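You operate a simulated robot arm through the tools that you are given. There is no shell and no other tool.

Carry out the task below with a simulated two-armed robot. There is one attempt and no reset: what you move stays moved.

Task
Press the proud red plug home, then seal the top of its strip.
Fine: dark cube on the plug; green dabber, sealer from the green box; tools back, cover shut; leave the other plugs. Set down upright: green dabber. A coat counts when it lies all over at full strength: go over it till it gets no stronger.

It is judged by the outcome, as a careful person would: the job done as asked, and still so three seconds after it is handed in. It fails if anything else is knocked over, pushed out of place, dropped, spilled or broken. A push-on lid holds only when it is set on centred and level and pressed home; a screw cap is set on level and turned clockwise until tight.

Robot
Two 7-joint arms with two-finger parallel grippers on one trunk that stands fixed in place. Base frame: the origin is at the foot of the trunk, x ahead of it, y to its left, z up; the work surface is at about z = 800. Lengths are in mm, angles in degrees, forces in N, time in s.
The left shoulder is at [64, 182, 1137], the right one opposite. With the tool pointing down near the work surface each hand reaches from about 260 to 740 mm from the base axis, measured 20 degrees to its own side. Payload 3.91 kg a hand.
The tool frame of a hand sits at the grasp point between the pads (the TCP): z along the fingers, y along the line on which they close. The tips reach 30 mm beyond it. Largest opening 110 mm; finger width 20, thickness 10; the body of the gripper, 48 by 112 mm, starts 55 mm behind the TCP.
Orientation is told as [roll, pitch, yaw] about the base's x, y, z axes, in that order, counted from this pose: with the fingers straight down and closing along the base's y, the tool's x points along the base's -x, its y along +y and its z along -z.

Tools
- The arms move only by the tool nudge_tool. It takes "left_rows", "right_rows" or both (then of equal length, played together; a hand with none holds still); each is a list of rows, each a list of 6 numbers: the shift along the tool's x, y, z in m, then the turn, a rotation vector about the tool's x, y, z in degrees. In form: [[x, y, z, ax, ay, az], ...]. A call has 1 to 20 rows; each row is the pose to reach, as a shift and turn from the pose commanded when the call began, along the tool's axes at that moment. "left_fingers" and "right_fingers" are, for a hand that has rows, the closure in counts, from 0 (fully open) to 255 (shut), set as the call begins (left out, the last holds). Each row takes 0.2 s and may step no farther than 50 mm and 8.6 degrees from the row before; otherwise, or with a gripper value out of range, the whole call is refused. A pose out of reach is approached as far as the arm can. The call stops where the force on the tool passes 40 N (or 10 N more than at its start, if that is more) or the arm is blocked; 0.2 s more then pass. Each finger travels about 72 mm/s and halts on what it meets, pressing with about 35 N; the grip force reading is that of the motor and also rises with nothing between the fingers. The clock runs only during rows and for 0.2 s after the last one: add rows that repeat a pose to give the fingers time. It gives the time, the measured TCP pose, the force on the tool (base axes), the opening and the grip force at its end, in the units of the frame above (readings bear some noise), with the torque about the TCP (base axes, N m) and any sound that the robot's microphone picked up, and new pictures: "views" is both (left out), scene, wrist or none (wrist: the cameras of the hands that moved).
- Cameras (640 x 400 px; columns grow to the right, rows downward): "scene" is now at [189.9, 34.2, 1319.4]; the picture's right is [0.44, -0.90, 0.00], its down [-0.58, -0.28, -0.77] and it looks along [0.69, 0.34, -0.64] (base axes); focal length 286 px, centre (320, 200). "left" rides on the left gripper at [73, -17, -103] in its tool frame; the picture's right is [0.23, 0.97, 0.00], its down [-0.76, 0.18, -0.62] and it looks along [-0.61, 0.14, 0.78] (tool axes); focal length 222 px, centre (320, 200). "right" rides on the right gripper at [72, 17, -103] in its tool frame; the picture's right is [-0.23, 0.97, 0.00], its down [-0.76, -0.18, -0.62] and it looks along [-0.61, -0.14, 0.78] (tool axes); focal length 222 px, centre (320, 200). There is no depth. A picture from a camera that has moved, and an enlarged one, comes with that camera's place and axes in the base frame and with its lens.
- slide_trunk(by): moves the trunk up (or, below 0, down) by that many mm; the arms and the scene camera ride with it, the base frame stays. It gives what a move gives, with no picture.
- turn_head(pan, tilt): turns the head with the scene camera to pan (to the left, within 80 degrees either way) and tilt (down, from -29 to 69), counted from straight ahead of the robot (the tilt from the chest, where the trunk bows). It gives what a move gives, and a new picture of the scene camera.
- close_up(camera, box): a new picture of the part [left, top, right, bottom] of that camera's present view, enlarged. The clock stands still meanwhile.
- hand_in(): hands the job in; it is judged then, once.

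Nothing tells you positions but the pictures and the camera data. Unless the task says otherwise, let go and move clear before handing in.

The tools are called after "Emit:" as name(argument=value, ...) on one line, values as JSON. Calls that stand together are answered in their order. nudge_tool: Moves the arms, as the interface text tells. Its arguments: {"type":"object","properties":{"left_rows":{"type":"array","items":{"type":"array","items":{"type":"number"}}},"left_fingers":{"type":"number"},"right_rows":{"type":"array","items":{"type":"array","items":{"type":"number"}}},"right_fingers":{"type":"number"},"views":{"type":"string","enum":["both","scene","wrist","none"]}},"required":[]} The other tools are called the same way: slide_trunk (by) moves the trunk up or down; turn_head (pan, tilt) turns the head that bears the scene camera; close_up (camera, box) takes an enlarged picture of a part of a camera's view; hand_in () hands the job in.

At the start:

```text
t: 0.0
left_position: [391.8, 308.8, 1136.9]
left_ee_rot: [0.1, 0.0, 0.0]
left_ft_force: [0.2, -0.6, 0.1]
left_moment: [0.01, -0.04, 0.03]
left_opening: 110.1
left_finger_force: 0.1
right_position: [493.3, -64.9, 1092.6]
right_ee_rot: [0.0, 0.0, 0.1]
right_ft_force: [-0.1, -0.3, 0.2]
right_moment: [0.0, 0.02, 0.03]
right_opening: 110.0
right_finger_force: 0.2
trunk travel left (down, up): [-400.0, 114.0]
head pan, tilt (commanded): [26.3, 39.9]
```

scene: 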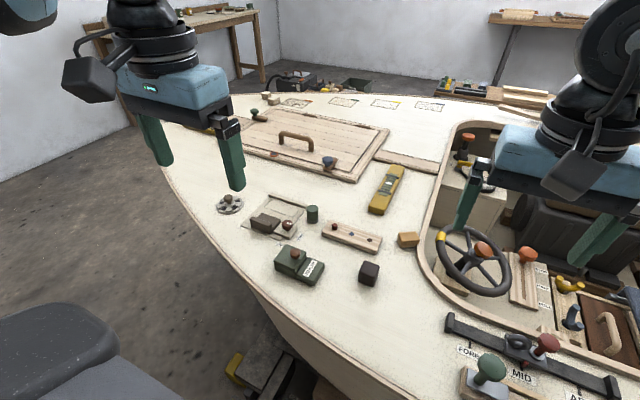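
right: 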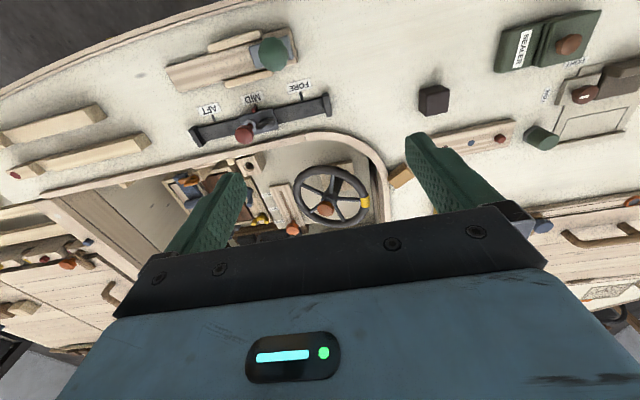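
left: 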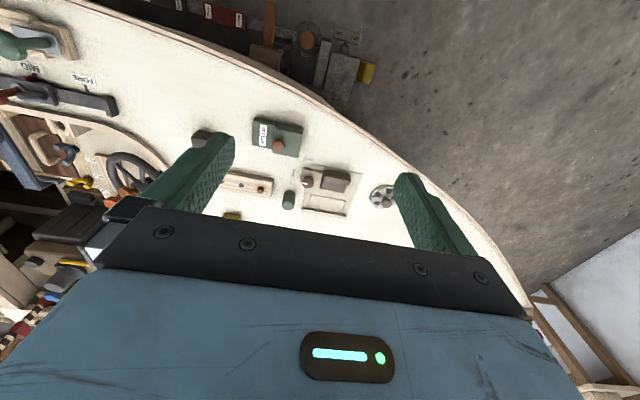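

I see a deck with a strip holding plugs, a dark cube, a green box labelled SEALER, and a green dabber near a tray. First I'll look closer at these before moving anything.

Emit:
close_up(camera="scene", box=[200, 170, 440, 310])

Emit:
close_up(camera="left", box=[180, 100, 420, 250])

Emit:
close_up(camera="right", box=[380, 0, 640, 180])

```text
2.67 times, centred on (320, 240) of scene
camera zoom: at [189.9, 34.2, 1319.4], right [0.44, -0.9, 0.0], down [-0.58, -0.28, -0.77], along [0.69, 0.34, -0.64], focal length 764 px, centre (320, 93)
```

zoom: 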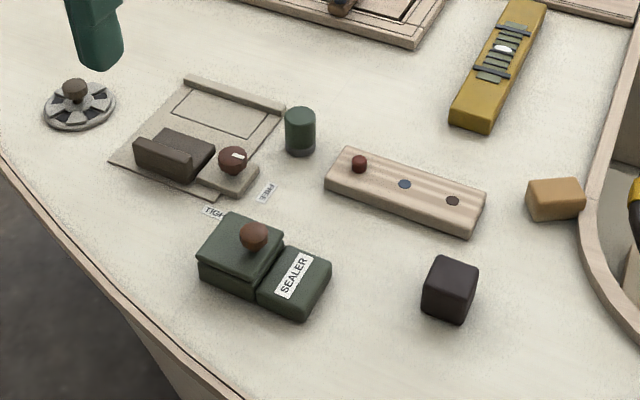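

```text
2.67 times, centred on (300, 175) of left
camera zoom: at [319.4, 290.5, 1241.3], right [-0.23, 0.97, 0.0], down [0.76, 0.18, 0.62], along [0.61, 0.14, -0.78], focal length 592 px, centre (373, 267)
```

zoom: 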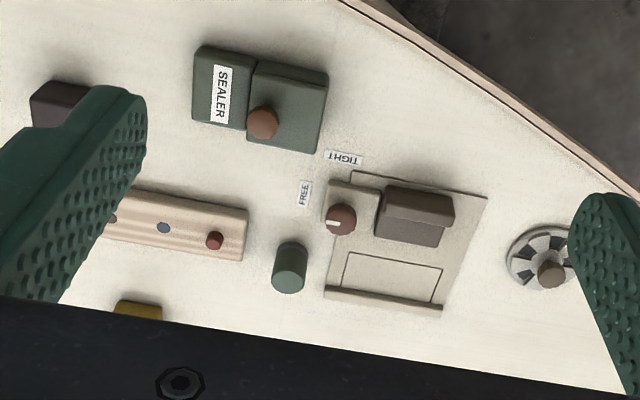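

```text
2.22 times, centred on (510, 90) of right
camera zoom: at [421.6, -48.4, 1194.0], right [0.23, 0.97, 0.0], down [0.76, -0.18, 0.62], along [0.61, -0.14, -0.78], focal length 494 px, centre (-102, 444)
```

zoom: 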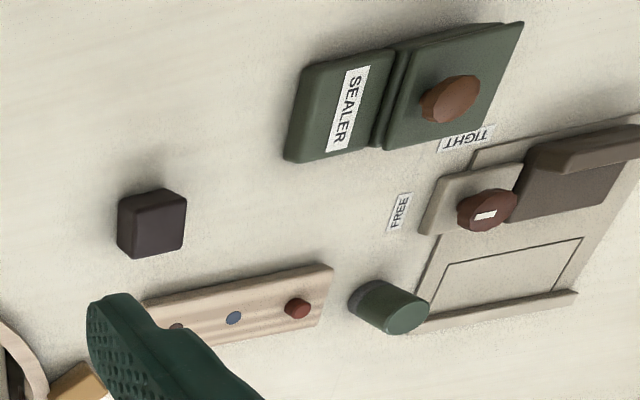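

The proud red plug sits at the left end of the strip, near the dabber. Next I'll zoom in tightly on the strip, box, cube and dabber.

Emit:
close_up(camera="scene", box=[315, 215, 391, 262])

Emit:
close_up(camera="scene", box=[265, 235, 335, 290])

Emit:
close_up(camera="left", box=[240, 110, 320, 160])

Emit:
close_up(camera="right", box=[490, 0, 610, 80])

Emit:
close_up(camera="scene", box=[236, 190, 336, 255])

```text
8.42 times, centred on (353, 238) of scene
camera zoom: at [189.9, 34.2, 1319.4], right [0.44, -0.9, 0.0], down [-0.58, -0.28, -0.77], along [0.69, 0.34, -0.64], focal length 2411 px, centre (42, -124)
```

zoom: 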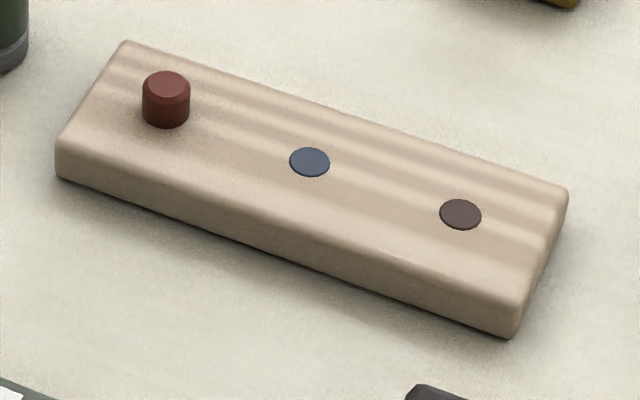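

```text
7.27 times, centred on (300, 262) of scene
camera zoom: at [189.9, 34.2, 1319.4], right [0.44, -0.9, 0.0], down [-0.58, -0.28, -0.77], along [0.69, 0.34, -0.64], focal length 2083 px, centre (466, -254)
```

zoom: 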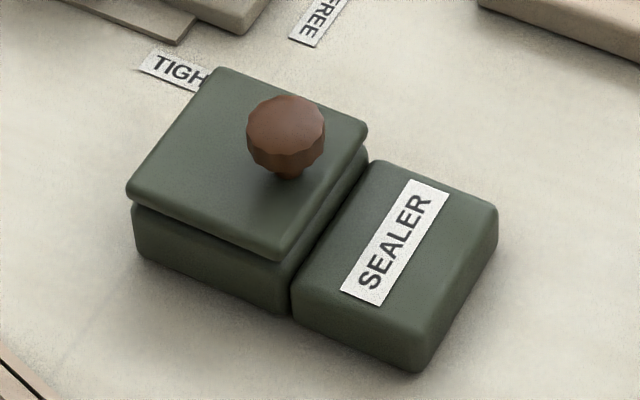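

```text
8.00 times, centred on (280, 135) of left
camera zoom: at [319.4, 290.5, 1241.3], right [-0.23, 0.97, 0.0], down [0.76, 0.18, 0.62], along [0.61, 0.14, -0.78], focal length 1777 px, centre (640, 720)
```

zoom: 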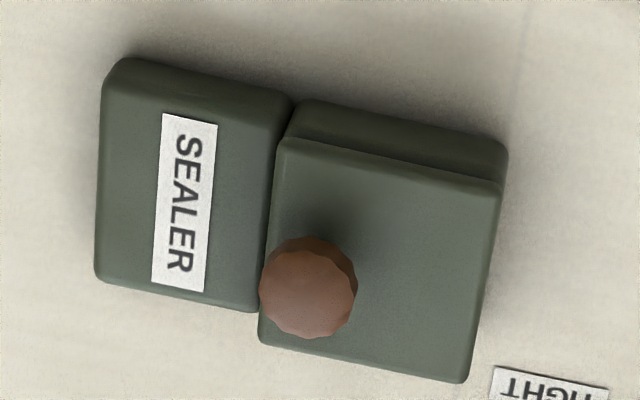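

```text
5.00 times, centred on (550, 40) of right
camera zoom: at [421.6, -48.4, 1194.0], right [0.23, 0.97, 0.0], down [0.76, -0.18, 0.62], along [0.61, -0.14, -0.78], focal length 1111 px, centre (-830, 1000)
```

zoom: 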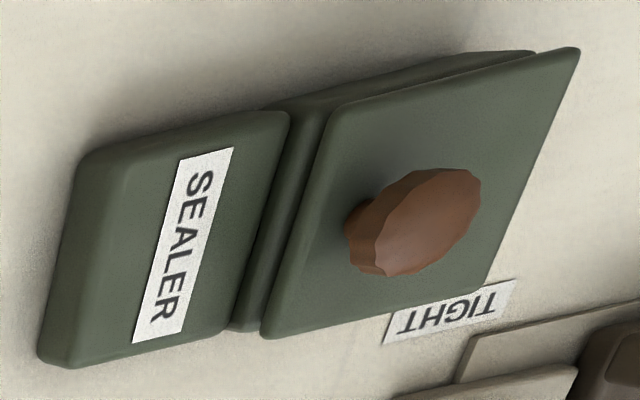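

```text
6.15 times, centred on (286, 222) of scene
camera zoom: at [189.9, 34.2, 1319.4], right [0.44, -0.9, 0.0], down [-0.58, -0.28, -0.77], along [0.69, 0.34, -0.64], focal length 1762 px, centre (529, 62)
```

zoom: 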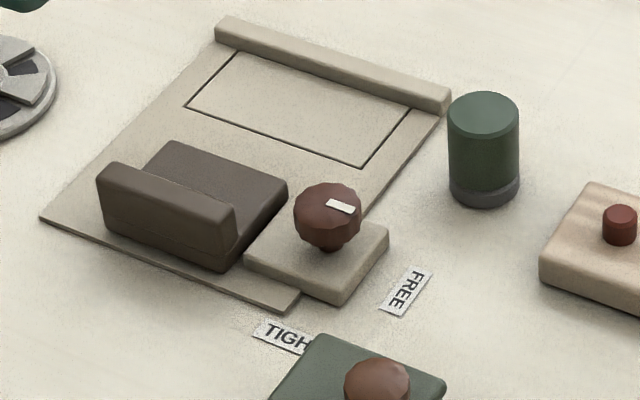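

The box's cover has an off-centre knob, so how it opens isn't clear yet. I'll bring the left hand down over the area to get closer views of the box, the strip and the cube.

Emit:
nudge_tool(left_rows=[[-0.009, -0.015, 0.043, 0, 0, 0], [-0.018, -0.03, 0.086, 0, 0, 0], [-0.027, -0.045, 0.129, 0, 0, 0], [-0.035, -0.06, 0.172, 0, 0, 0], [-0.043, -0.075, 0.215, 0, 0, 0], [-0.043, -0.075, 0.215, 0, 0, 0]], views="both")

```text
t: 1.4
left_position: [434.8, 232.5, 922.1]
left_ee_rot: [-0.1, -0.2, 0.1]
left_ft_force: [-0.9, -0.4, 0.4]
left_moment: [0.02, 0.01, -0.02]
left_opening: 110.4
left_finger_force: 0.0
right_position: [493.5, -65.3, 1092.0]
right_ee_rot: [0.0, -0.2, 0.0]
right_ft_force: [0.3, -0.1, 0.5]
right_moment: [0.03, -0.01, 0.02]
right_opening: 109.9
right_finger_force: 0.0
trunk travel left (down, up): [-400.0, 114.0]
head pan, tilt (commanded): [26.3, 39.9]
camera scene: at [189.2, 34.4, 1319.5], right [0.44, -0.9, 0.0], down [-0.57, -0.28, -0.77], along [0.69, 0.34, -0.64], focal length 286 px, centre (320, 200)
camera left: at [360.8, 216.1, 1025.6], right [-0.23, 0.97, 0.0], down [0.76, 0.18, 0.62], along [0.61, 0.14, -0.78], focal length 222 px, centre (320, 200)
```

scene: 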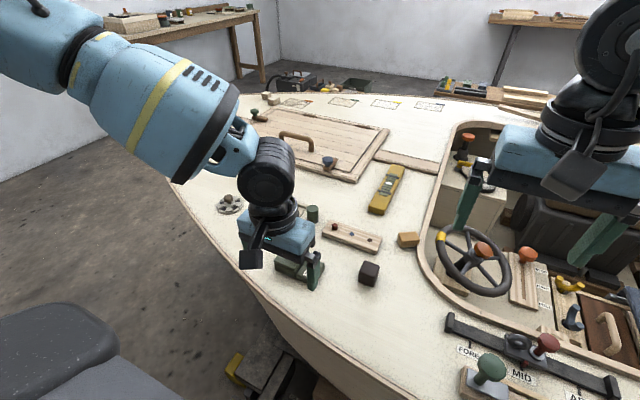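
left: 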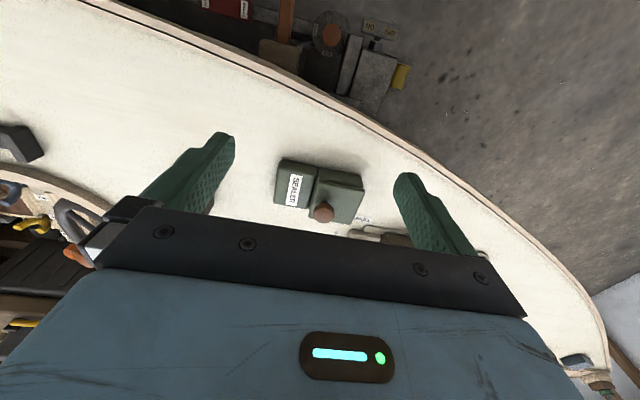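

The box is now near the centre of the left camera. Zooming in on it.

Emit:
close_up(camera="left", box=[265, 145, 377, 230])

Emit:
close_up(camera="scene", box=[225, 200, 395, 305])

```text
4.71 times, centred on (321, 188) of left
camera zoom: at [360.8, 216.1, 1025.6], right [-0.23, 0.97, 0.0], down [0.76, 0.18, 0.62], along [0.61, 0.14, -0.78], focal length 1045 px, centre (315, 259)
```

zoom: 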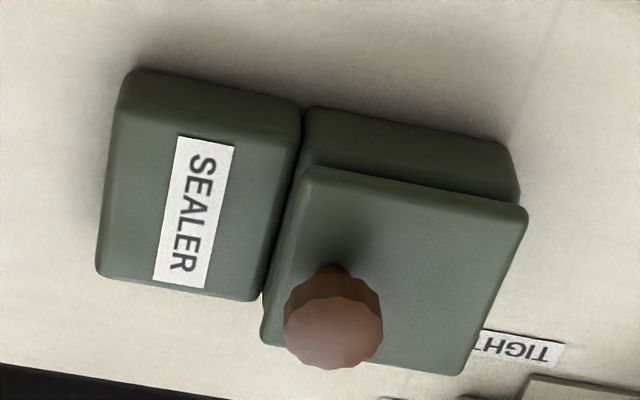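

```text
3.76 times, centred on (310, 252) of scene
camera zoom: at [189.2, 34.4, 1319.5], right [0.44, -0.9, 0.0], down [-0.57, -0.28, -0.77], along [0.69, 0.34, -0.64], focal length 1078 px, centre (358, 2)
```

zoom: 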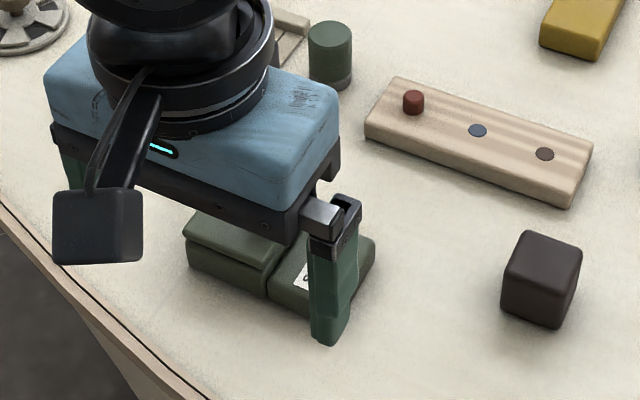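

The cover is a square about x 489–544, y 244–297 with its knob near the label side (518, 255, 848). Now I'll get the exact geometry of the cube, strip and dabber from the scene and right cameras.

Emit:
close_up(camera="scene", box=[345, 250, 395, 295])

Emit:
close_up(camera="right", box=[400, 70, 530, 160])

Emit:
close_up(camera="right", box=[430, 90, 590, 190])

```text
8.89 times, centred on (370, 272) of scene
camera zoom: at [189.2, 34.4, 1319.5], right [0.44, -0.9, 0.0], down [-0.57, -0.28, -0.77], along [0.69, 0.34, -0.64], focal length 2545 px, centre (-124, -444)
```

zoom: 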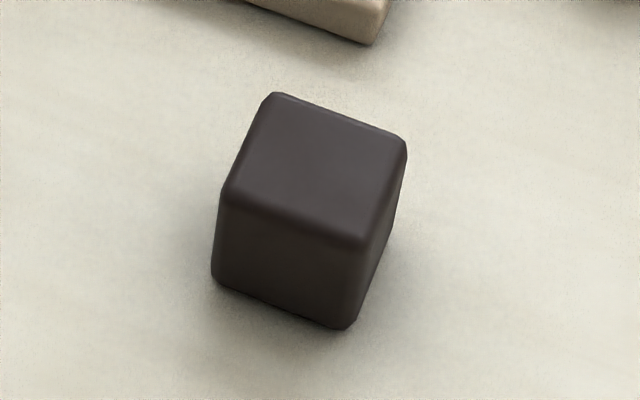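

```text
4.44 times, centred on (465, 115) of right
camera zoom: at [420.9, -48.3, 1194.4], right [0.23, 0.97, 0.0], down [0.76, -0.18, 0.62], along [0.61, -0.14, -0.78], focal length 987 px, centre (-324, 578)
```

zoom: 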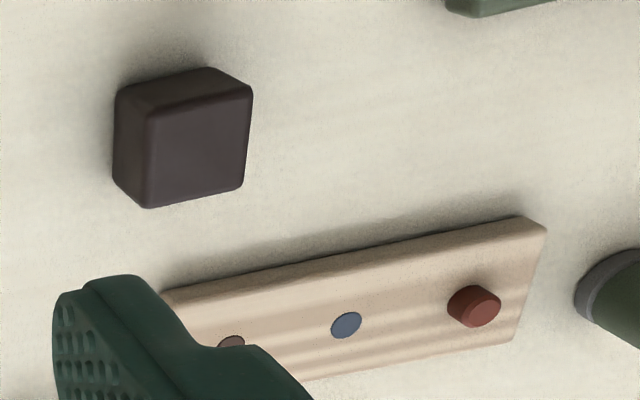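

```text
4.00 times, centred on (510, 140) of right
camera zoom: at [420.9, -48.3, 1194.4], right [0.23, 0.97, 0.0], down [0.76, -0.18, 0.62], along [0.61, -0.14, -0.78], focal length 888 px, centre (-440, 440)
```

zoom: 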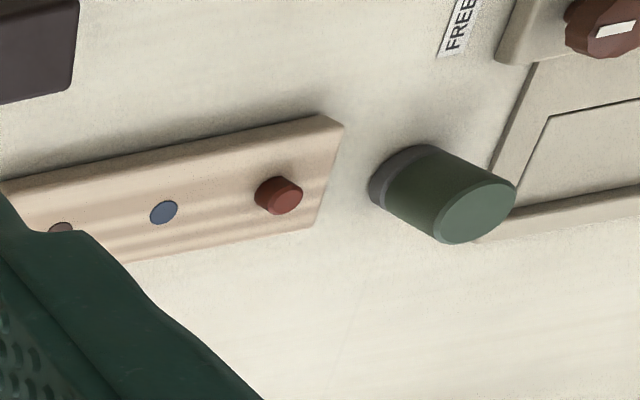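

The cube is about 36 mm, centred near (556, 103) and square to the axes. The strip's top is at z≈816, with the red plug at about (649, 220) and proud to z≈827. I'll move the left hand above the cube.

Emit:
nudge_tool(left_rows=[[-0.03, -0.032, 0.005, 0, 0, 0], [-0.06, -0.065, 0.01, 0, 0, 0], [-0.09, -0.097, 0.015, 0, 0, 0], [-0.1212, -0.1295, 0.022, 0, 0, 0], [-0.1212, -0.1295, 0.022, 0, 0, 0]], left_fingers=90, views="both")

Emit:
close_up(camera="left", box=[240, 80, 400, 200])

```text
t: 2.6
left_position: [517.4, 145.6, 907.8]
left_ee_rot: [0.0, -0.1, 0.1]
left_ft_force: [0.6, -0.9, -0.2]
left_moment: [0.03, -0.01, -0.02]
left_opening: 71.3
left_finger_force: 0.0
left hand out of reach, approached as far as the arm can: row 3, 4, 5
right_position: [494.6, -65.7, 1091.0]
right_ee_rot: [0.0, 0.0, -0.1]
right_ft_force: [0.7, 0.1, -0.4]
right_moment: [-0.01, 0.03, 0.0]
right_opening: 110.1
right_finger_force: 0.1
trunk travel left (down, up): [-400.0, 114.0]
head pan, tilt (commanded): [26.3, 39.9]
camera scene: at [190.5, 34.5, 1319.3], right [0.44, -0.9, 0.0], down [-0.58, -0.28, -0.77], along [0.69, 0.34, -0.64], focal length 286 px, centre (320, 200)
camera left: at [443.3, 128.7, 1011.7], right [-0.23, 0.97, 0.0], down [0.76, 0.18, 0.62], along [0.61, 0.14, -0.78], focal length 222 px, centre (320, 200)
```

scene: 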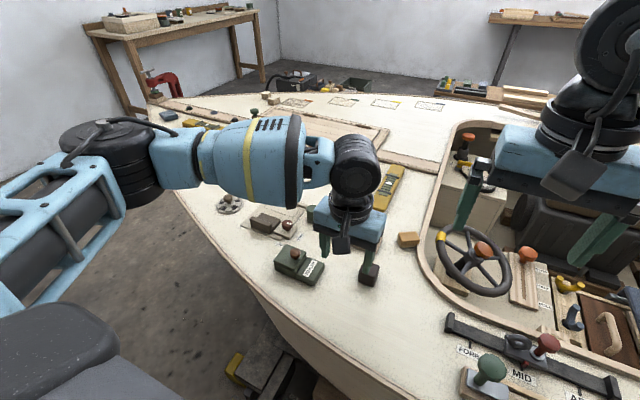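
left: 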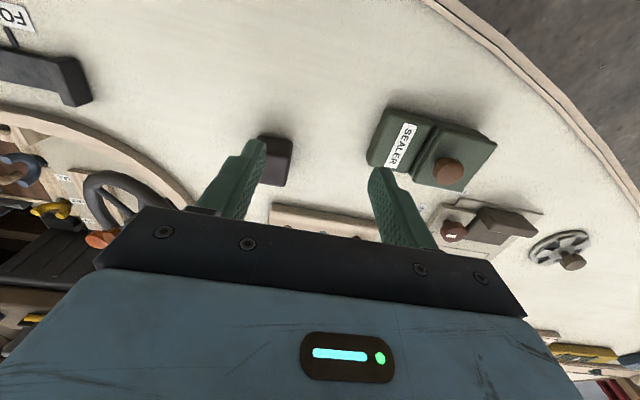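

```text
3.33 times, centred on (320, 140) of left
camera zoom: at [443.3, 128.7, 1011.7], right [-0.23, 0.97, 0.0], down [0.76, 0.18, 0.62], along [0.61, 0.14, -0.78], focal length 740 px, centre (320, 400)
```

zoom: 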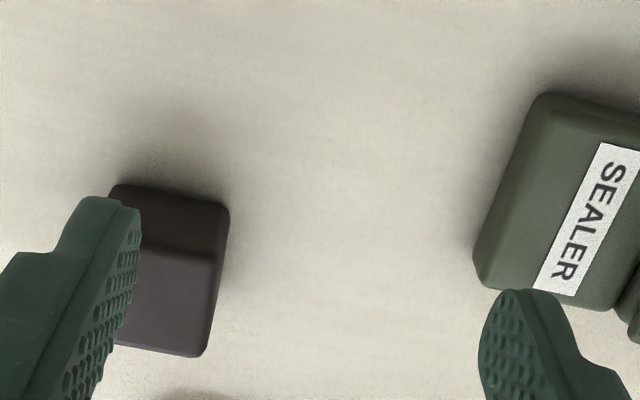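

The left hand stopped short of the cube, reported out of reach at about (517, 146). I'll test a small further step to see whether it's a real limit, and which way it can still move.

Emit:
nudge_tool(left_rows=[[0, 0, 0, 0, 0, 0], [0, 0, 0, 0, 0, 0]], views="none")

```text
t: 3.2
left_position: [515.9, 145.0, 908.3]
left_ee_rot: [-0.1, 0.0, 0.1]
left_ft_force: [-0.1, 0.0, 0.4]
left_moment: [0.03, -0.01, 0.01]
left_opening: 71.4
left_finger_force: 0.0
right_position: [493.7, -64.2, 1091.6]
right_ee_rot: [-0.1, 0.0, 0.0]
right_ft_force: [-0.3, 0.6, -0.2]
right_moment: [0.01, 0.02, -0.04]
right_opening: 110.3
right_finger_force: 0.0
trunk travel left (down, up): [-400.0, 114.0]
head pan, tilt (commanded): [26.3, 39.9]
```

Emit:
nudge_tool(left_rows=[[-0.02, 0, 0, 0, 0, 0], [-0.02, -0.02, 0, 0, 0, 0]], views="none")

Emit:
nudge_tool(left_rows=[[0, 0, 0, 0, 0, 8], [0, 0, 0, 0, 0, 16]], views="none")

```text
t: 3.8
left_position: [529.0, 152.2, 911.1]
left_ee_rot: [-0.1, -0.1, 0.0]
left_ft_force: [0.0, -0.5, -0.1]
left_moment: [-0.01, 0.03, 0.01]
left_opening: 71.2
left_finger_force: 0.0
left hand out of reach, approached as far as the arm can: row 1, 2
right_position: [493.0, -65.2, 1091.6]
right_ee_rot: [0.0, -0.1, -0.1]
right_ft_force: [0.0, -0.6, -0.2]
right_moment: [-0.02, -0.01, -0.02]
right_opening: 110.1
right_finger_force: 0.1
trunk travel left (down, up): [-400.0, 114.0]
head pan, tilt (commanded): [26.3, 39.9]
```

```text
t: 4.4
left_position: [528.2, 153.0, 911.4]
left_ee_rot: [0.0, 0.1, -15.9]
left_ft_force: [-0.2, 0.5, 0.1]
left_moment: [0.0, 0.0, -0.01]
left_opening: 71.2
left_finger_force: 0.0
right_position: [494.8, -64.1, 1092.8]
right_ee_rot: [0.0, 0.0, 0.1]
right_ft_force: [0.6, -0.8, 0.6]
right_moment: [0.01, -0.01, 0.0]
right_opening: 109.6
right_finger_force: 0.2
trunk travel left (down, up): [-400.0, 114.0]
head pan, tilt (commanded): [26.3, 39.9]
```

Emit:
nudge_tool(left_rows=[[-0.0055, -0.0192, 0, 0, 0, 0], [-0.011, -0.0384, 0, 0, 0, 0]], views="none")

```text
t: 5.0
left_position: [518.7, 146.8, 913.6]
left_ee_rot: [0.1, -0.1, -15.9]
left_ft_force: [-0.9, -0.3, -0.3]
left_moment: [0.0, -0.02, -0.01]
left_opening: 70.9
left_finger_force: 0.0
left hand out of reach, approached as far as the arm can: row 1, 2
right_position: [493.7, -65.5, 1092.0]
right_ee_rot: [0.0, -0.1, 0.0]
right_ft_force: [0.3, -0.6, -0.3]
right_moment: [0.0, 0.03, 0.0]
right_opening: 110.0
right_finger_force: 0.0
trunk travel left (down, up): [-400.0, 114.0]
head pan, tilt (commanded): [26.3, 39.9]
```

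The limit lies mainly toward the right arm. I'll park the right arm farther off to its own side and try again.

Emit:
nudge_tool(right_rows=[[0.015, -0.04, -0.008, 0, 0, 0], [0.03, -0.08, -0.016, 0, 0, 0], [0.045, -0.12, -0.024, 0, 0, 0], [0.06, -0.16, -0.032, 0, 0, 0], [0.075, -0.2, -0.04, 0, 0, 0], [0.093, -0.235, -0.045, 0, 0, 0], [0.093, -0.235, -0.045, 0, 0, 0]], views="none")

Emit:
nudge_tool(left_rows=[[-0.0055, -0.0192, 0, 0, 0, 0], [-0.011, -0.0384, 0, 0, 0, 0]], views="none")

```text
t: 6.6
left_position: [519.4, 146.3, 912.3]
left_ee_rot: [0.0, -0.1, -15.8]
left_ft_force: [-0.6, 0.4, -0.8]
left_moment: [0.0, -0.03, -0.02]
left_opening: 71.5
left_finger_force: 0.0
right_position: [401.8, -301.4, 1137.1]
right_ee_rot: [0.0, 0.1, 0.0]
right_ft_force: [0.4, 0.1, -0.1]
right_moment: [-0.02, 0.0, -0.02]
right_opening: 109.9
right_finger_force: 0.1
trunk travel left (down, up): [-400.0, 114.0]
head pan, tilt (commanded): [26.3, 39.9]
```

```text
t: 7.2
left_position: [517.8, 146.8, 913.5]
left_ee_rot: [-0.1, -0.1, -15.9]
left_ft_force: [0.4, -0.7, 0.1]
left_moment: [0.02, 0.03, 0.01]
left_opening: 71.0
left_finger_force: 0.2
left hand out of reach, approached as far as the arm can: row 1, 2
right_position: [401.5, -302.7, 1136.4]
right_ee_rot: [-0.1, -0.2, 0.0]
right_ft_force: [-0.9, 0.4, -0.8]
right_moment: [0.02, -0.01, -0.01]
right_opening: 110.3
right_finger_force: 0.0
trunk travel left (down, up): [-400.0, 114.0]
head pan, tilt (commanded): [26.3, 39.9]
```

Moving the right arm made no difference, so it's a joint limit of the left arm at this height. The right hand started closer to the centre line but higher, so I'll raise the left hand and test sideways reach there.

Emit:
nudge_tool(left_rows=[[0, 0, -0.045, 0, 0, 0], [0, 0, -0.09, 0, 0, 0], [0, 0, -0.135, 0, 0, 0], [0, 0, -0.18, 0, 0, 0], [0, 0, -0.18, 0, 0, 0]], views="none")

Emit:
nudge_tool(left_rows=[[-0.011, -0.0384, 0, 0, 0, 0], [-0.022, -0.0768, 0, 0, 0, 0], [-0.022, -0.0768, 0, 0, 0, 0]], views="scene")

```text
t: 8.4
left_position: [513.9, 156.9, 1093.4]
left_ee_rot: [0.0, 0.0, -16.0]
left_ft_force: [-0.1, -0.1, -0.2]
left_moment: [0.02, -0.01, 0.04]
left_opening: 71.1
left_finger_force: 0.2
left hand out of reach, approached as far as the arm can: row 3, 4, 5
right_position: [404.3, -302.7, 1136.0]
right_ee_rot: [0.0, 0.0, 0.0]
right_ft_force: [-0.1, 0.3, -0.2]
right_moment: [0.01, 0.03, 0.04]
right_opening: 110.2
right_finger_force: 0.1
trunk travel left (down, up): [-400.0, 114.0]
head pan, tilt (commanded): [26.3, 39.9]
```

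```text
t: 9.2
left_position: [512.8, 157.8, 1093.3]
left_ee_rot: [0.0, 0.0, -16.0]
left_ft_force: [1.0, 0.4, 0.3]
left_moment: [-0.04, -0.02, 0.0]
left_opening: 71.3
left_finger_force: 0.0
left hand out of reach, approached as far as the arm can: row 1, 2, 3
right_position: [403.0, -302.5, 1137.0]
right_ee_rot: [0.0, 0.0, 0.0]
right_ft_force: [-0.1, -1.0, -0.2]
right_moment: [0.0, 0.0, -0.01]
right_opening: 110.0
right_finger_force: 0.1
trunk travel left (down, up): [-400.0, 114.0]
head pan, tilt (commanded): [26.3, 39.9]
camera scene: at [189.8, 34.2, 1319.4], right [0.44, -0.9, 0.0], down [-0.58, -0.28, -0.77], along [0.69, 0.34, -0.64], focal length 286 px, centre (320, 200)
```

scene: 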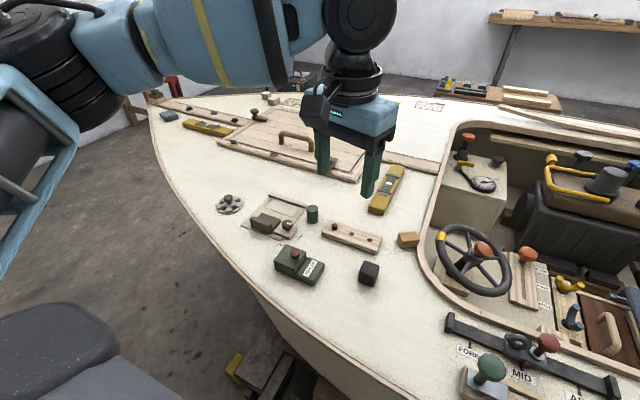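

Height makes little difference, so the left arm is at a joint limit on its inner side. I'll test whether tilting the hand, with the wrist to the left and the fingertips leaning right, lets the fingertips get farther right.

Emit:
nudge_tool(left_rows=[[0, 0, 0.04, 0, 0, -8], [0, 0, 0.08, 0, 0, -16]], views="none")

Emit:
nudge_tool(left_rows=[[0, 0, 0, 8, 0, 0], [0, 0, 0, 16, 0, 0], [0, 0, 0, 20, 0, 0], [0, -0.03, 0, 20, 0, 0], [-0.01, -0.06, 0, 20, 0, 0], [-0.01, -0.06, 0, 20, 0, 0]], views="scene")

```text
t: 9.8
left_position: [511.0, 156.6, 1010.3]
left_ee_rot: [0.0, 0.1, 0.2]
left_ft_force: [-0.2, 0.4, -1.0]
left_moment: [-0.03, -0.01, -0.04]
left_opening: 71.1
left_finger_force: 0.0
right_position: [402.7, -301.3, 1136.1]
right_ee_rot: [0.1, 0.0, -0.1]
right_ft_force: [0.0, 0.4, 0.1]
right_moment: [-0.03, -0.03, -0.01]
right_opening: 110.3
right_finger_force: 0.0
trunk travel left (down, up): [-400.0, 114.0]
head pan, tilt (commanded): [26.3, 39.9]
```

```text
t: 11.2
left_position: [519.5, 94.9, 1008.3]
left_ee_rot: [-20.0, -0.1, 0.1]
left_ft_force: [-0.7, -0.1, 0.2]
left_moment: [0.01, -0.02, -0.01]
left_opening: 71.3
left_finger_force: 0.1
right_position: [401.2, -303.3, 1137.1]
right_ee_rot: [0.0, -0.1, 0.0]
right_ft_force: [0.1, -0.3, 0.3]
right_moment: [0.03, -0.03, 0.02]
right_opening: 109.9
right_finger_force: 0.0
trunk travel left (down, up): [-400.0, 114.0]
head pan, tilt (commanded): [26.3, 39.9]
camera scene: at [189.2, 34.0, 1319.5], right [0.44, -0.9, 0.0], down [-0.57, -0.28, -0.77], along [0.69, 0.34, -0.64], focal length 286 px, centre (320, 200)
```

scene: 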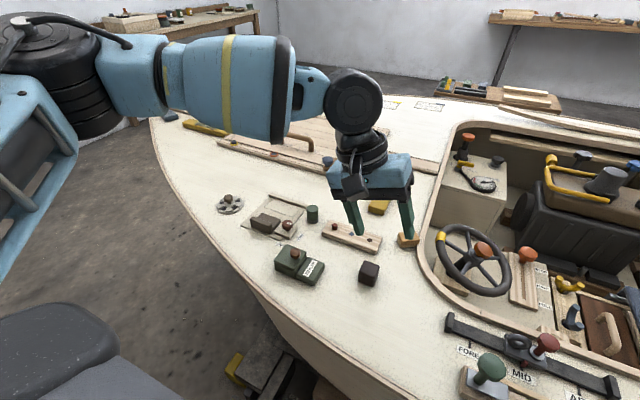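

Tilting works: with a 20° lean the TCP reached y≈95. The pads must stay parallel to the cube's faces, so I'll spin the gripper 90° about its own axis. The fingers will then close along base x and the lean will be about the closing axis.

Emit:
nudge_tool(left_rows=[[0, 0, 0, 0, 0, 8.2], [0, 0, 0, 0, 0, 16.4], [0, 0, 0, 0, 0, 24.6], [0, 0, 0, 0, 0, 32.8], [0, 0, 0, 0, 0, 41], [0, 0, 0, 0, 0, 49.2], [0, 0, 0, 0, 0, 57.4], [0, 0, 0, 0, 0, 65.6], [0, 0, 0, 0, 0, 73.8], [0, 0, 0, 0, 0, 82], [0, 0, 0, 0, 0, 90], [0, 0, 0, 0, 0, 90]], views="both")

```text
t: 13.8
left_position: [520.2, 95.2, 1009.5]
left_ee_rot: [0.1, -20.1, -90.1]
left_ft_force: [-0.4, -0.1, 0.4]
left_moment: [0.01, -0.02, -0.03]
left_opening: 71.2
left_finger_force: 0.0
right_position: [402.0, -301.9, 1136.9]
right_ee_rot: [0.0, 0.0, -0.1]
right_ft_force: [0.5, 0.4, 0.1]
right_moment: [-0.04, -0.04, 0.0]
right_opening: 110.2
right_finger_force: 0.0
trunk travel left (down, up): [-400.0, 114.0]
head pan, tilt (commanded): [26.3, 39.9]
camera scene: at [189.9, 34.2, 1319.4], right [0.44, -0.9, 0.0], down [-0.58, -0.28, -0.77], along [0.69, 0.34, -0.64], focal length 286 px, centre (320, 200)
camera left: at [502.3, 198.3, 1082.3], right [0.97, 0.21, -0.08], down [0.18, -0.5, 0.85], along [0.14, -0.84, -0.53], focal length 222 px, centre (320, 200)
```

scene: 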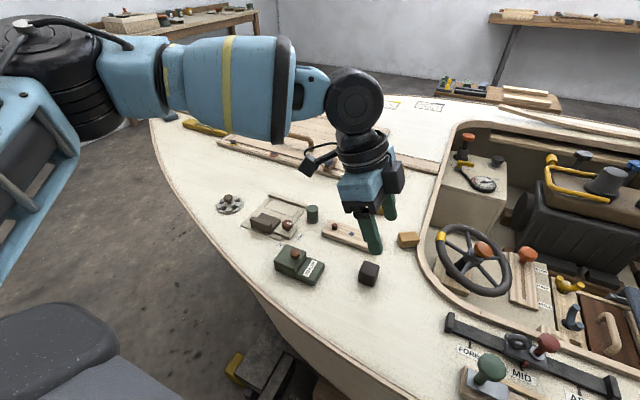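
left: 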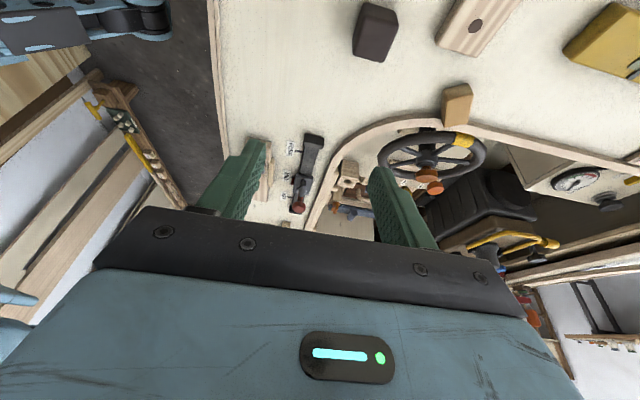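

The spin succeeded. Now I'll move above the cube at the same lean.

Emit:
nudge_tool(left_rows=[[0.015, 0.012, 0.033, 0, 0, 0], [0.03, 0.024, 0.066, 0, 0, 0], [0.0448, 0.036, 0.0997, 0, 0, 0], [0.0448, 0.036, 0.0997, 0, 0, 0]], views="both")

Emit:
close_up(camera="scene", box=[320, 200, 440, 300])

```text
t: 14.8
left_position: [550.5, 106.3, 906.1]
left_ee_rot: [0.0, -20.0, -90.0]
left_ft_force: [0.0, -0.8, 0.9]
left_moment: [0.0, 0.0, 0.0]
left_opening: 71.2
left_finger_force: 0.0
left hand out of reach, approached as far as the arm can: row 3, 4
right_position: [403.1, -302.1, 1137.6]
right_ee_rot: [0.0, 0.0, 0.0]
right_ft_force: [-0.9, 0.0, 1.0]
right_moment: [-0.01, -0.01, 0.01]
right_opening: 110.1
right_finger_force: 0.0
trunk travel left (down, up): [-400.0, 114.0]
head pan, tilt (commanded): [26.3, 39.9]
camera scene: at [189.8, 33.8, 1319.4], right [0.44, -0.9, 0.0], down [-0.58, -0.28, -0.77], along [0.69, 0.34, -0.64], focal length 286 px, centre (320, 200)
camera left: at [532.7, 209.1, 979.4], right [0.97, 0.21, -0.08], down [0.18, -0.5, 0.85], along [0.14, -0.84, -0.53], focal length 222 px, centre (320, 200)
```

scene: 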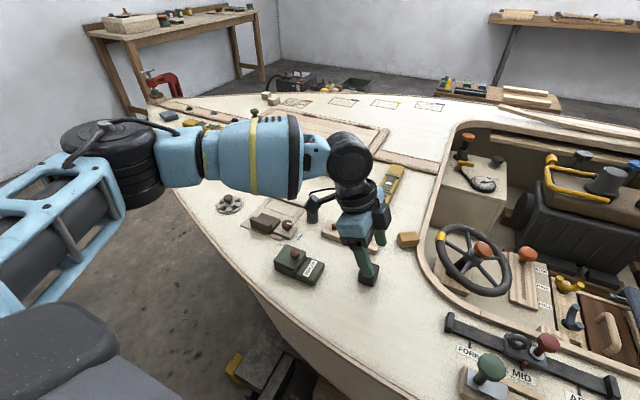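
left: 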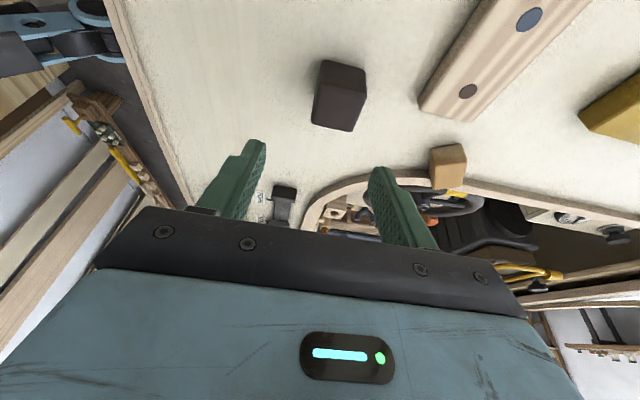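

```text
4.00 times, centred on (380, 250) of scene
camera zoom: at [189.8, 33.8, 1319.4], right [0.44, -0.9, 0.0], down [-0.58, -0.28, -0.77], along [0.69, 0.34, -0.64], focal length 1145 px, centre (80, 0)
```

zoom: 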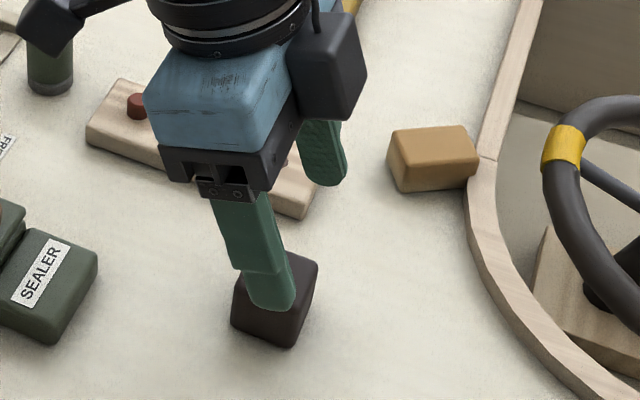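

The hand is close but still about 6 mm short at this lean. I'll lean about 10° more and finish the approach over the cube.

Emit:
nudge_tool(left_rows=[[0, 0, 0, 0, -5, 0], [0, 0, 0, 0, -10, 0], [-0.001, 0.0055, 0.0068, 0, -10, 0], [-0.001, 0.0055, 0.0068, 0, -10, 0]], views="both")

Emit:
close_up(camera="left", box=[200, 20, 440, 240])

Emit:
close_up(camera="scene", box=[320, 200, 440, 300])

```text
t: 15.8
left_position: [558.1, 102.2, 899.5]
left_ee_rot: [0.2, -30.0, -90.0]
left_ft_force: [-0.5, 0.5, 0.2]
left_moment: [-0.01, -0.02, -0.01]
left_opening: 71.3
left_finger_force: 0.0
right_position: [401.9, -302.1, 1137.5]
right_ee_rot: [0.0, -0.2, 0.1]
right_ft_force: [0.1, 0.4, -0.2]
right_moment: [0.01, -0.02, 0.04]
right_opening: 110.3
right_finger_force: 0.0
trunk travel left (down, up): [-400.0, 114.0]
head pan, tilt (commanded): [26.3, 39.9]
camera scene: at [189.7, 34.5, 1319.4], right [0.44, -0.9, 0.0], down [-0.57, -0.28, -0.77], along [0.69, 0.34, -0.64], focal length 286 px, centre (320, 200)
camera left: at [539.0, 217.9, 954.0], right [0.97, 0.2, -0.11], down [0.18, -0.35, 0.92], along [0.14, -0.92, -0.37], focal length 222 px, centre (320, 200)
```

scene: 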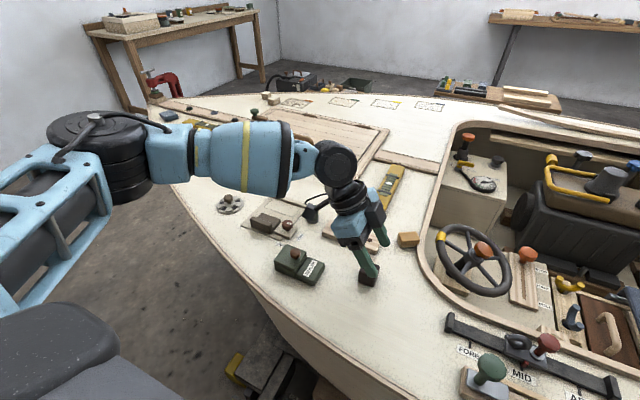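
left: 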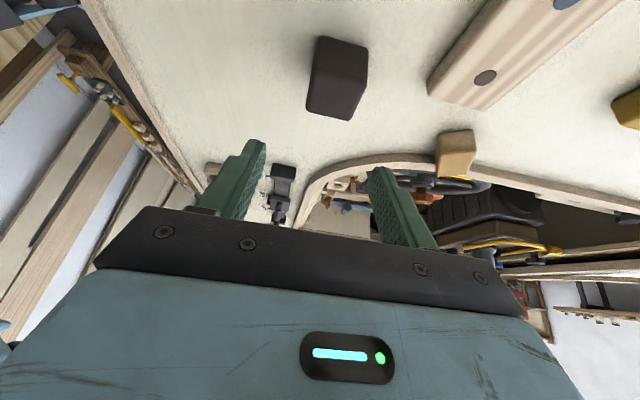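

```text
1.82 times, centred on (320, 130) of left
camera zoom: at [539.0, 217.9, 954.0], right [0.97, 0.2, -0.11], down [0.18, -0.35, 0.92], along [0.14, -0.92, -0.37], focal length 404 px, centre (320, 327)
```

zoom: 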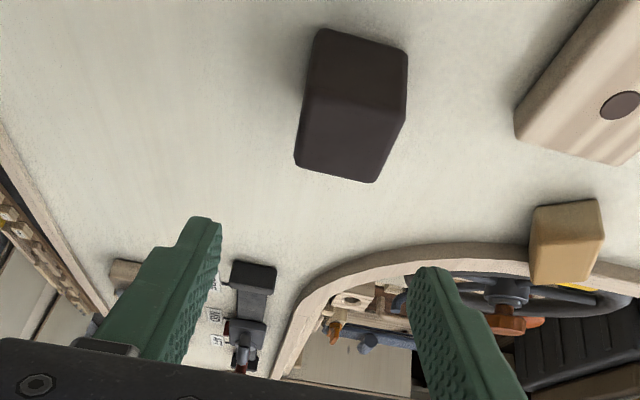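

```text
4.00 times, centred on (380, 250) of scene
camera zoom: at [189.7, 34.5, 1319.4], right [0.44, -0.9, 0.0], down [-0.57, -0.28, -0.77], along [0.69, 0.34, -0.64], focal length 1145 px, centre (80, 0)
```

zoom: 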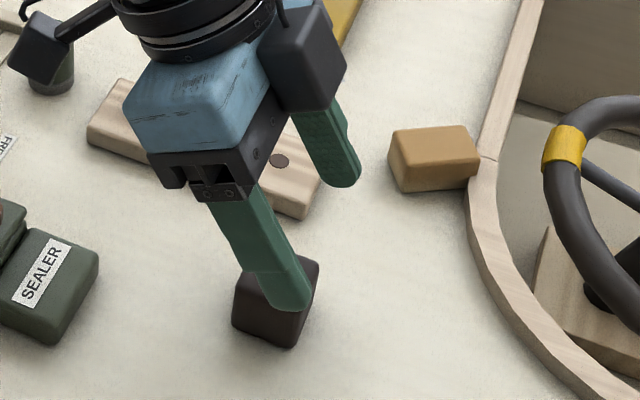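

At a 30° lean the hand reaches over the cube with room to spare. I'll zoom on the cube to centre the fingers on it precisely.

Emit:
close_up(camera="left", box=[295, 25, 385, 130])

Emit:
close_up(camera="right", box=[500, 0, 640, 120])

```text
3.81 times, centred on (340, 78) of left
camera zoom: at [539.0, 217.9, 954.0], right [0.97, 0.2, -0.11], down [0.18, -0.35, 0.92], along [0.14, -0.92, -0.37], focal length 846 px, centre (244, 667)
```

zoom: 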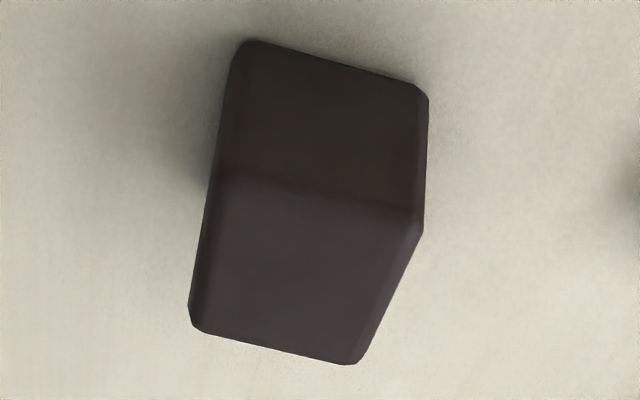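

```text
3.33 times, centred on (570, 60) of right
camera zoom: at [330.0, -284.9, 1239.3], right [0.23, 0.97, 0.0], down [0.76, -0.18, 0.62], along [0.61, -0.14, -0.78], focal length 740 px, centre (-513, 667)
```

zoom: 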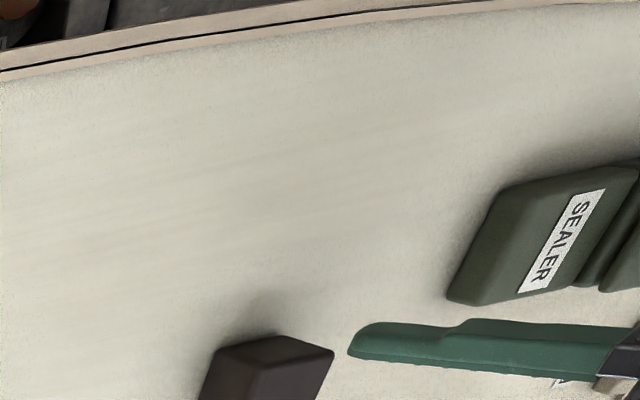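

The cube spans about x 540–573 and y 85–121. I'll ease the lean to 26° and lower the open fingers around it, centred on its faces.

Emit:
nudge_tool(left_rows=[[0.009, 0, 0.0125, 0, 2, 0], [0.0186, -0.0005, 0.025, 0, 4, 0], [0.028, -0.001, 0.0375, 0, 4, 0], [0.0371, -0.001, 0.0502, 0, 4, 0], [0.0371, -0.001, 0.0502, 0, 4, 0]], views="both")

Emit:
close_up(camera="scene", box=[320, 210, 420, 300])

Emit:
close_up(camera="left", box=[180, 40, 460, 260])

```text
t: 17.0
left_position: [556.1, 113.4, 839.4]
left_ee_rot: [0.1, -26.0, -89.9]
left_ft_force: [0.2, -0.3, 0.3]
left_moment: [0.0, 0.0, 0.02]
left_opening: 71.3
left_finger_force: 0.1
left hand out of reach, approached as far as the arm can: row 4, 5
right_position: [403.3, -301.9, 1138.3]
right_ee_rot: [-0.1, 0.0, 0.0]
right_ft_force: [-0.2, 0.1, -0.9]
right_moment: [0.03, 0.0, 0.02]
right_opening: 110.2
right_finger_force: 0.0
trunk travel left (down, up): [-400.0, 114.0]
head pan, tilt (commanded): [26.3, 39.9]
camera scene: at [189.9, 34.2, 1319.4], right [0.44, -0.9, 0.0], down [-0.58, -0.28, -0.77], along [0.69, 0.34, -0.64], focal length 286 px, centre (320, 200)
camera left: at [536.4, 223.1, 901.2], right [0.97, 0.21, -0.1], down [0.18, -0.41, 0.89], along [0.14, -0.89, -0.44], focal length 222 px, centre (320, 200)
```

scene: 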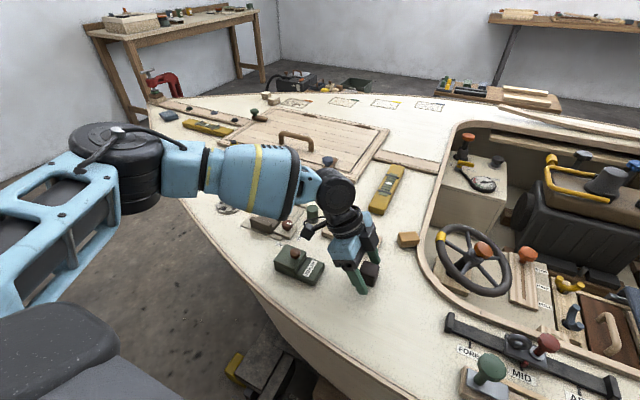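
left: 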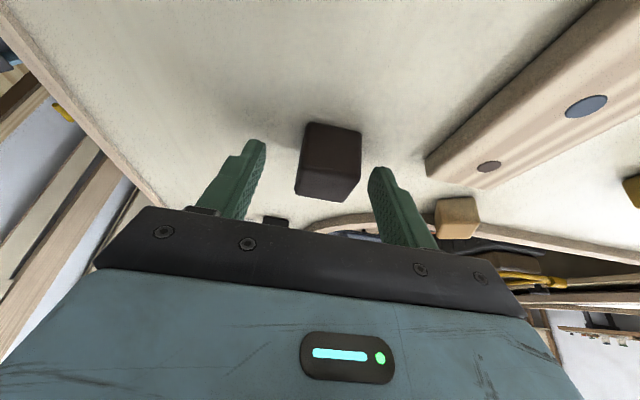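

```text
4.44 times, centred on (370, 255) of scene
camera zoom: at [189.9, 34.2, 1319.4], right [0.44, -0.9, 0.0], down [-0.58, -0.28, -0.77], along [0.69, 0.34, -0.64], focal length 1273 px, centre (98, -44)
```

zoom: 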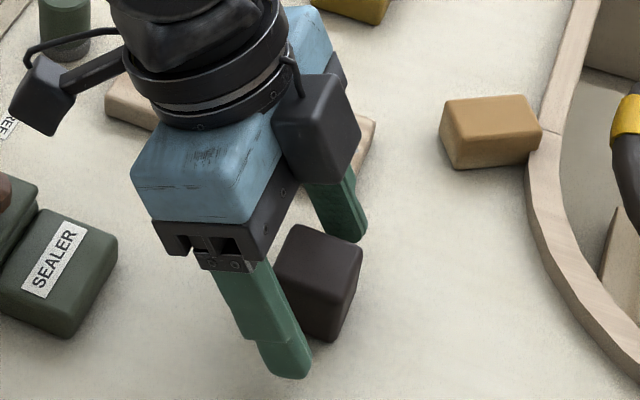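

```text
1.82 times, centred on (320, 150) of left
camera zoom: at [536.4, 223.1, 901.2], right [0.97, 0.21, -0.1], down [0.18, -0.41, 0.89], along [0.14, -0.89, -0.44], focal length 404 px, centre (320, 291)
```

zoom: 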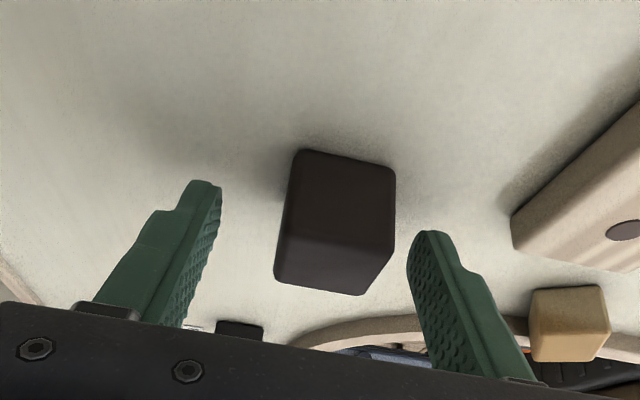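

The fingers straddle the cube evenly, with tips about 8 mm above the deck. Closing on it now.

Emit:
nudge_tool(left_rows=[[0, 0, 0, 0, 0, 0], [0, 0, 0, 0, 0, 0], [0, 0, 0, 0, 0, 0], [0, 0, 0, 0, 0, 0]], left_fingers=255, views="wrist")

Emit:
close_up(camera="scene", box=[320, 210, 420, 300])

```text
t: 18.0
left_position: [555.2, 112.6, 839.1]
left_ee_rot: [0.0, -26.0, -90.0]
left_ft_force: [0.0, 0.1, -0.5]
left_moment: [0.02, -0.01, 0.01]
left_opening: 34.8
left_finger_force: 35.6
right_position: [401.5, -301.4, 1137.3]
right_ee_rot: [0.0, 0.0, 0.0]
right_ft_force: [-0.5, -1.0, 0.1]
right_moment: [-0.01, -0.01, -0.04]
right_opening: 109.9
right_finger_force: 0.1
trunk travel left (down, up): [-400.0, 114.0]
head pan, tilt (commanded): [26.3, 39.9]
camera left: at [536.5, 223.1, 901.4], right [0.97, 0.21, -0.1], down [0.18, -0.41, 0.89], along [0.14, -0.89, -0.44], focal length 222 px, centre (320, 200)
```

left: 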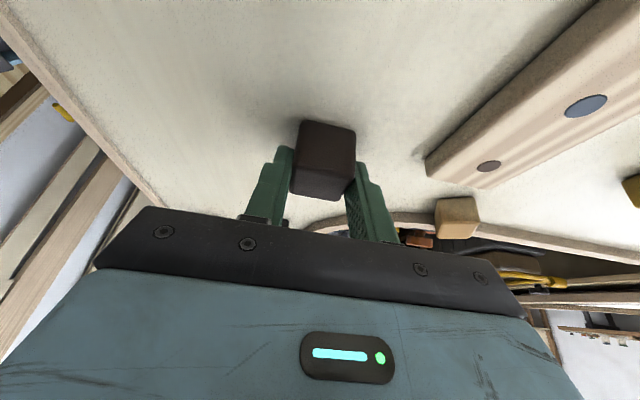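

```text
4.44 times, centred on (370, 255) of scene
camera zoom: at [189.9, 34.2, 1319.4], right [0.44, -0.9, 0.0], down [-0.58, -0.28, -0.77], along [0.69, 0.34, -0.64], focal length 1273 px, centre (98, -44)
```

zoom: 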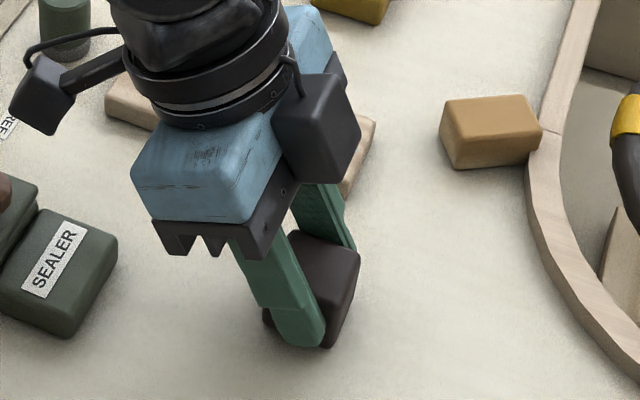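

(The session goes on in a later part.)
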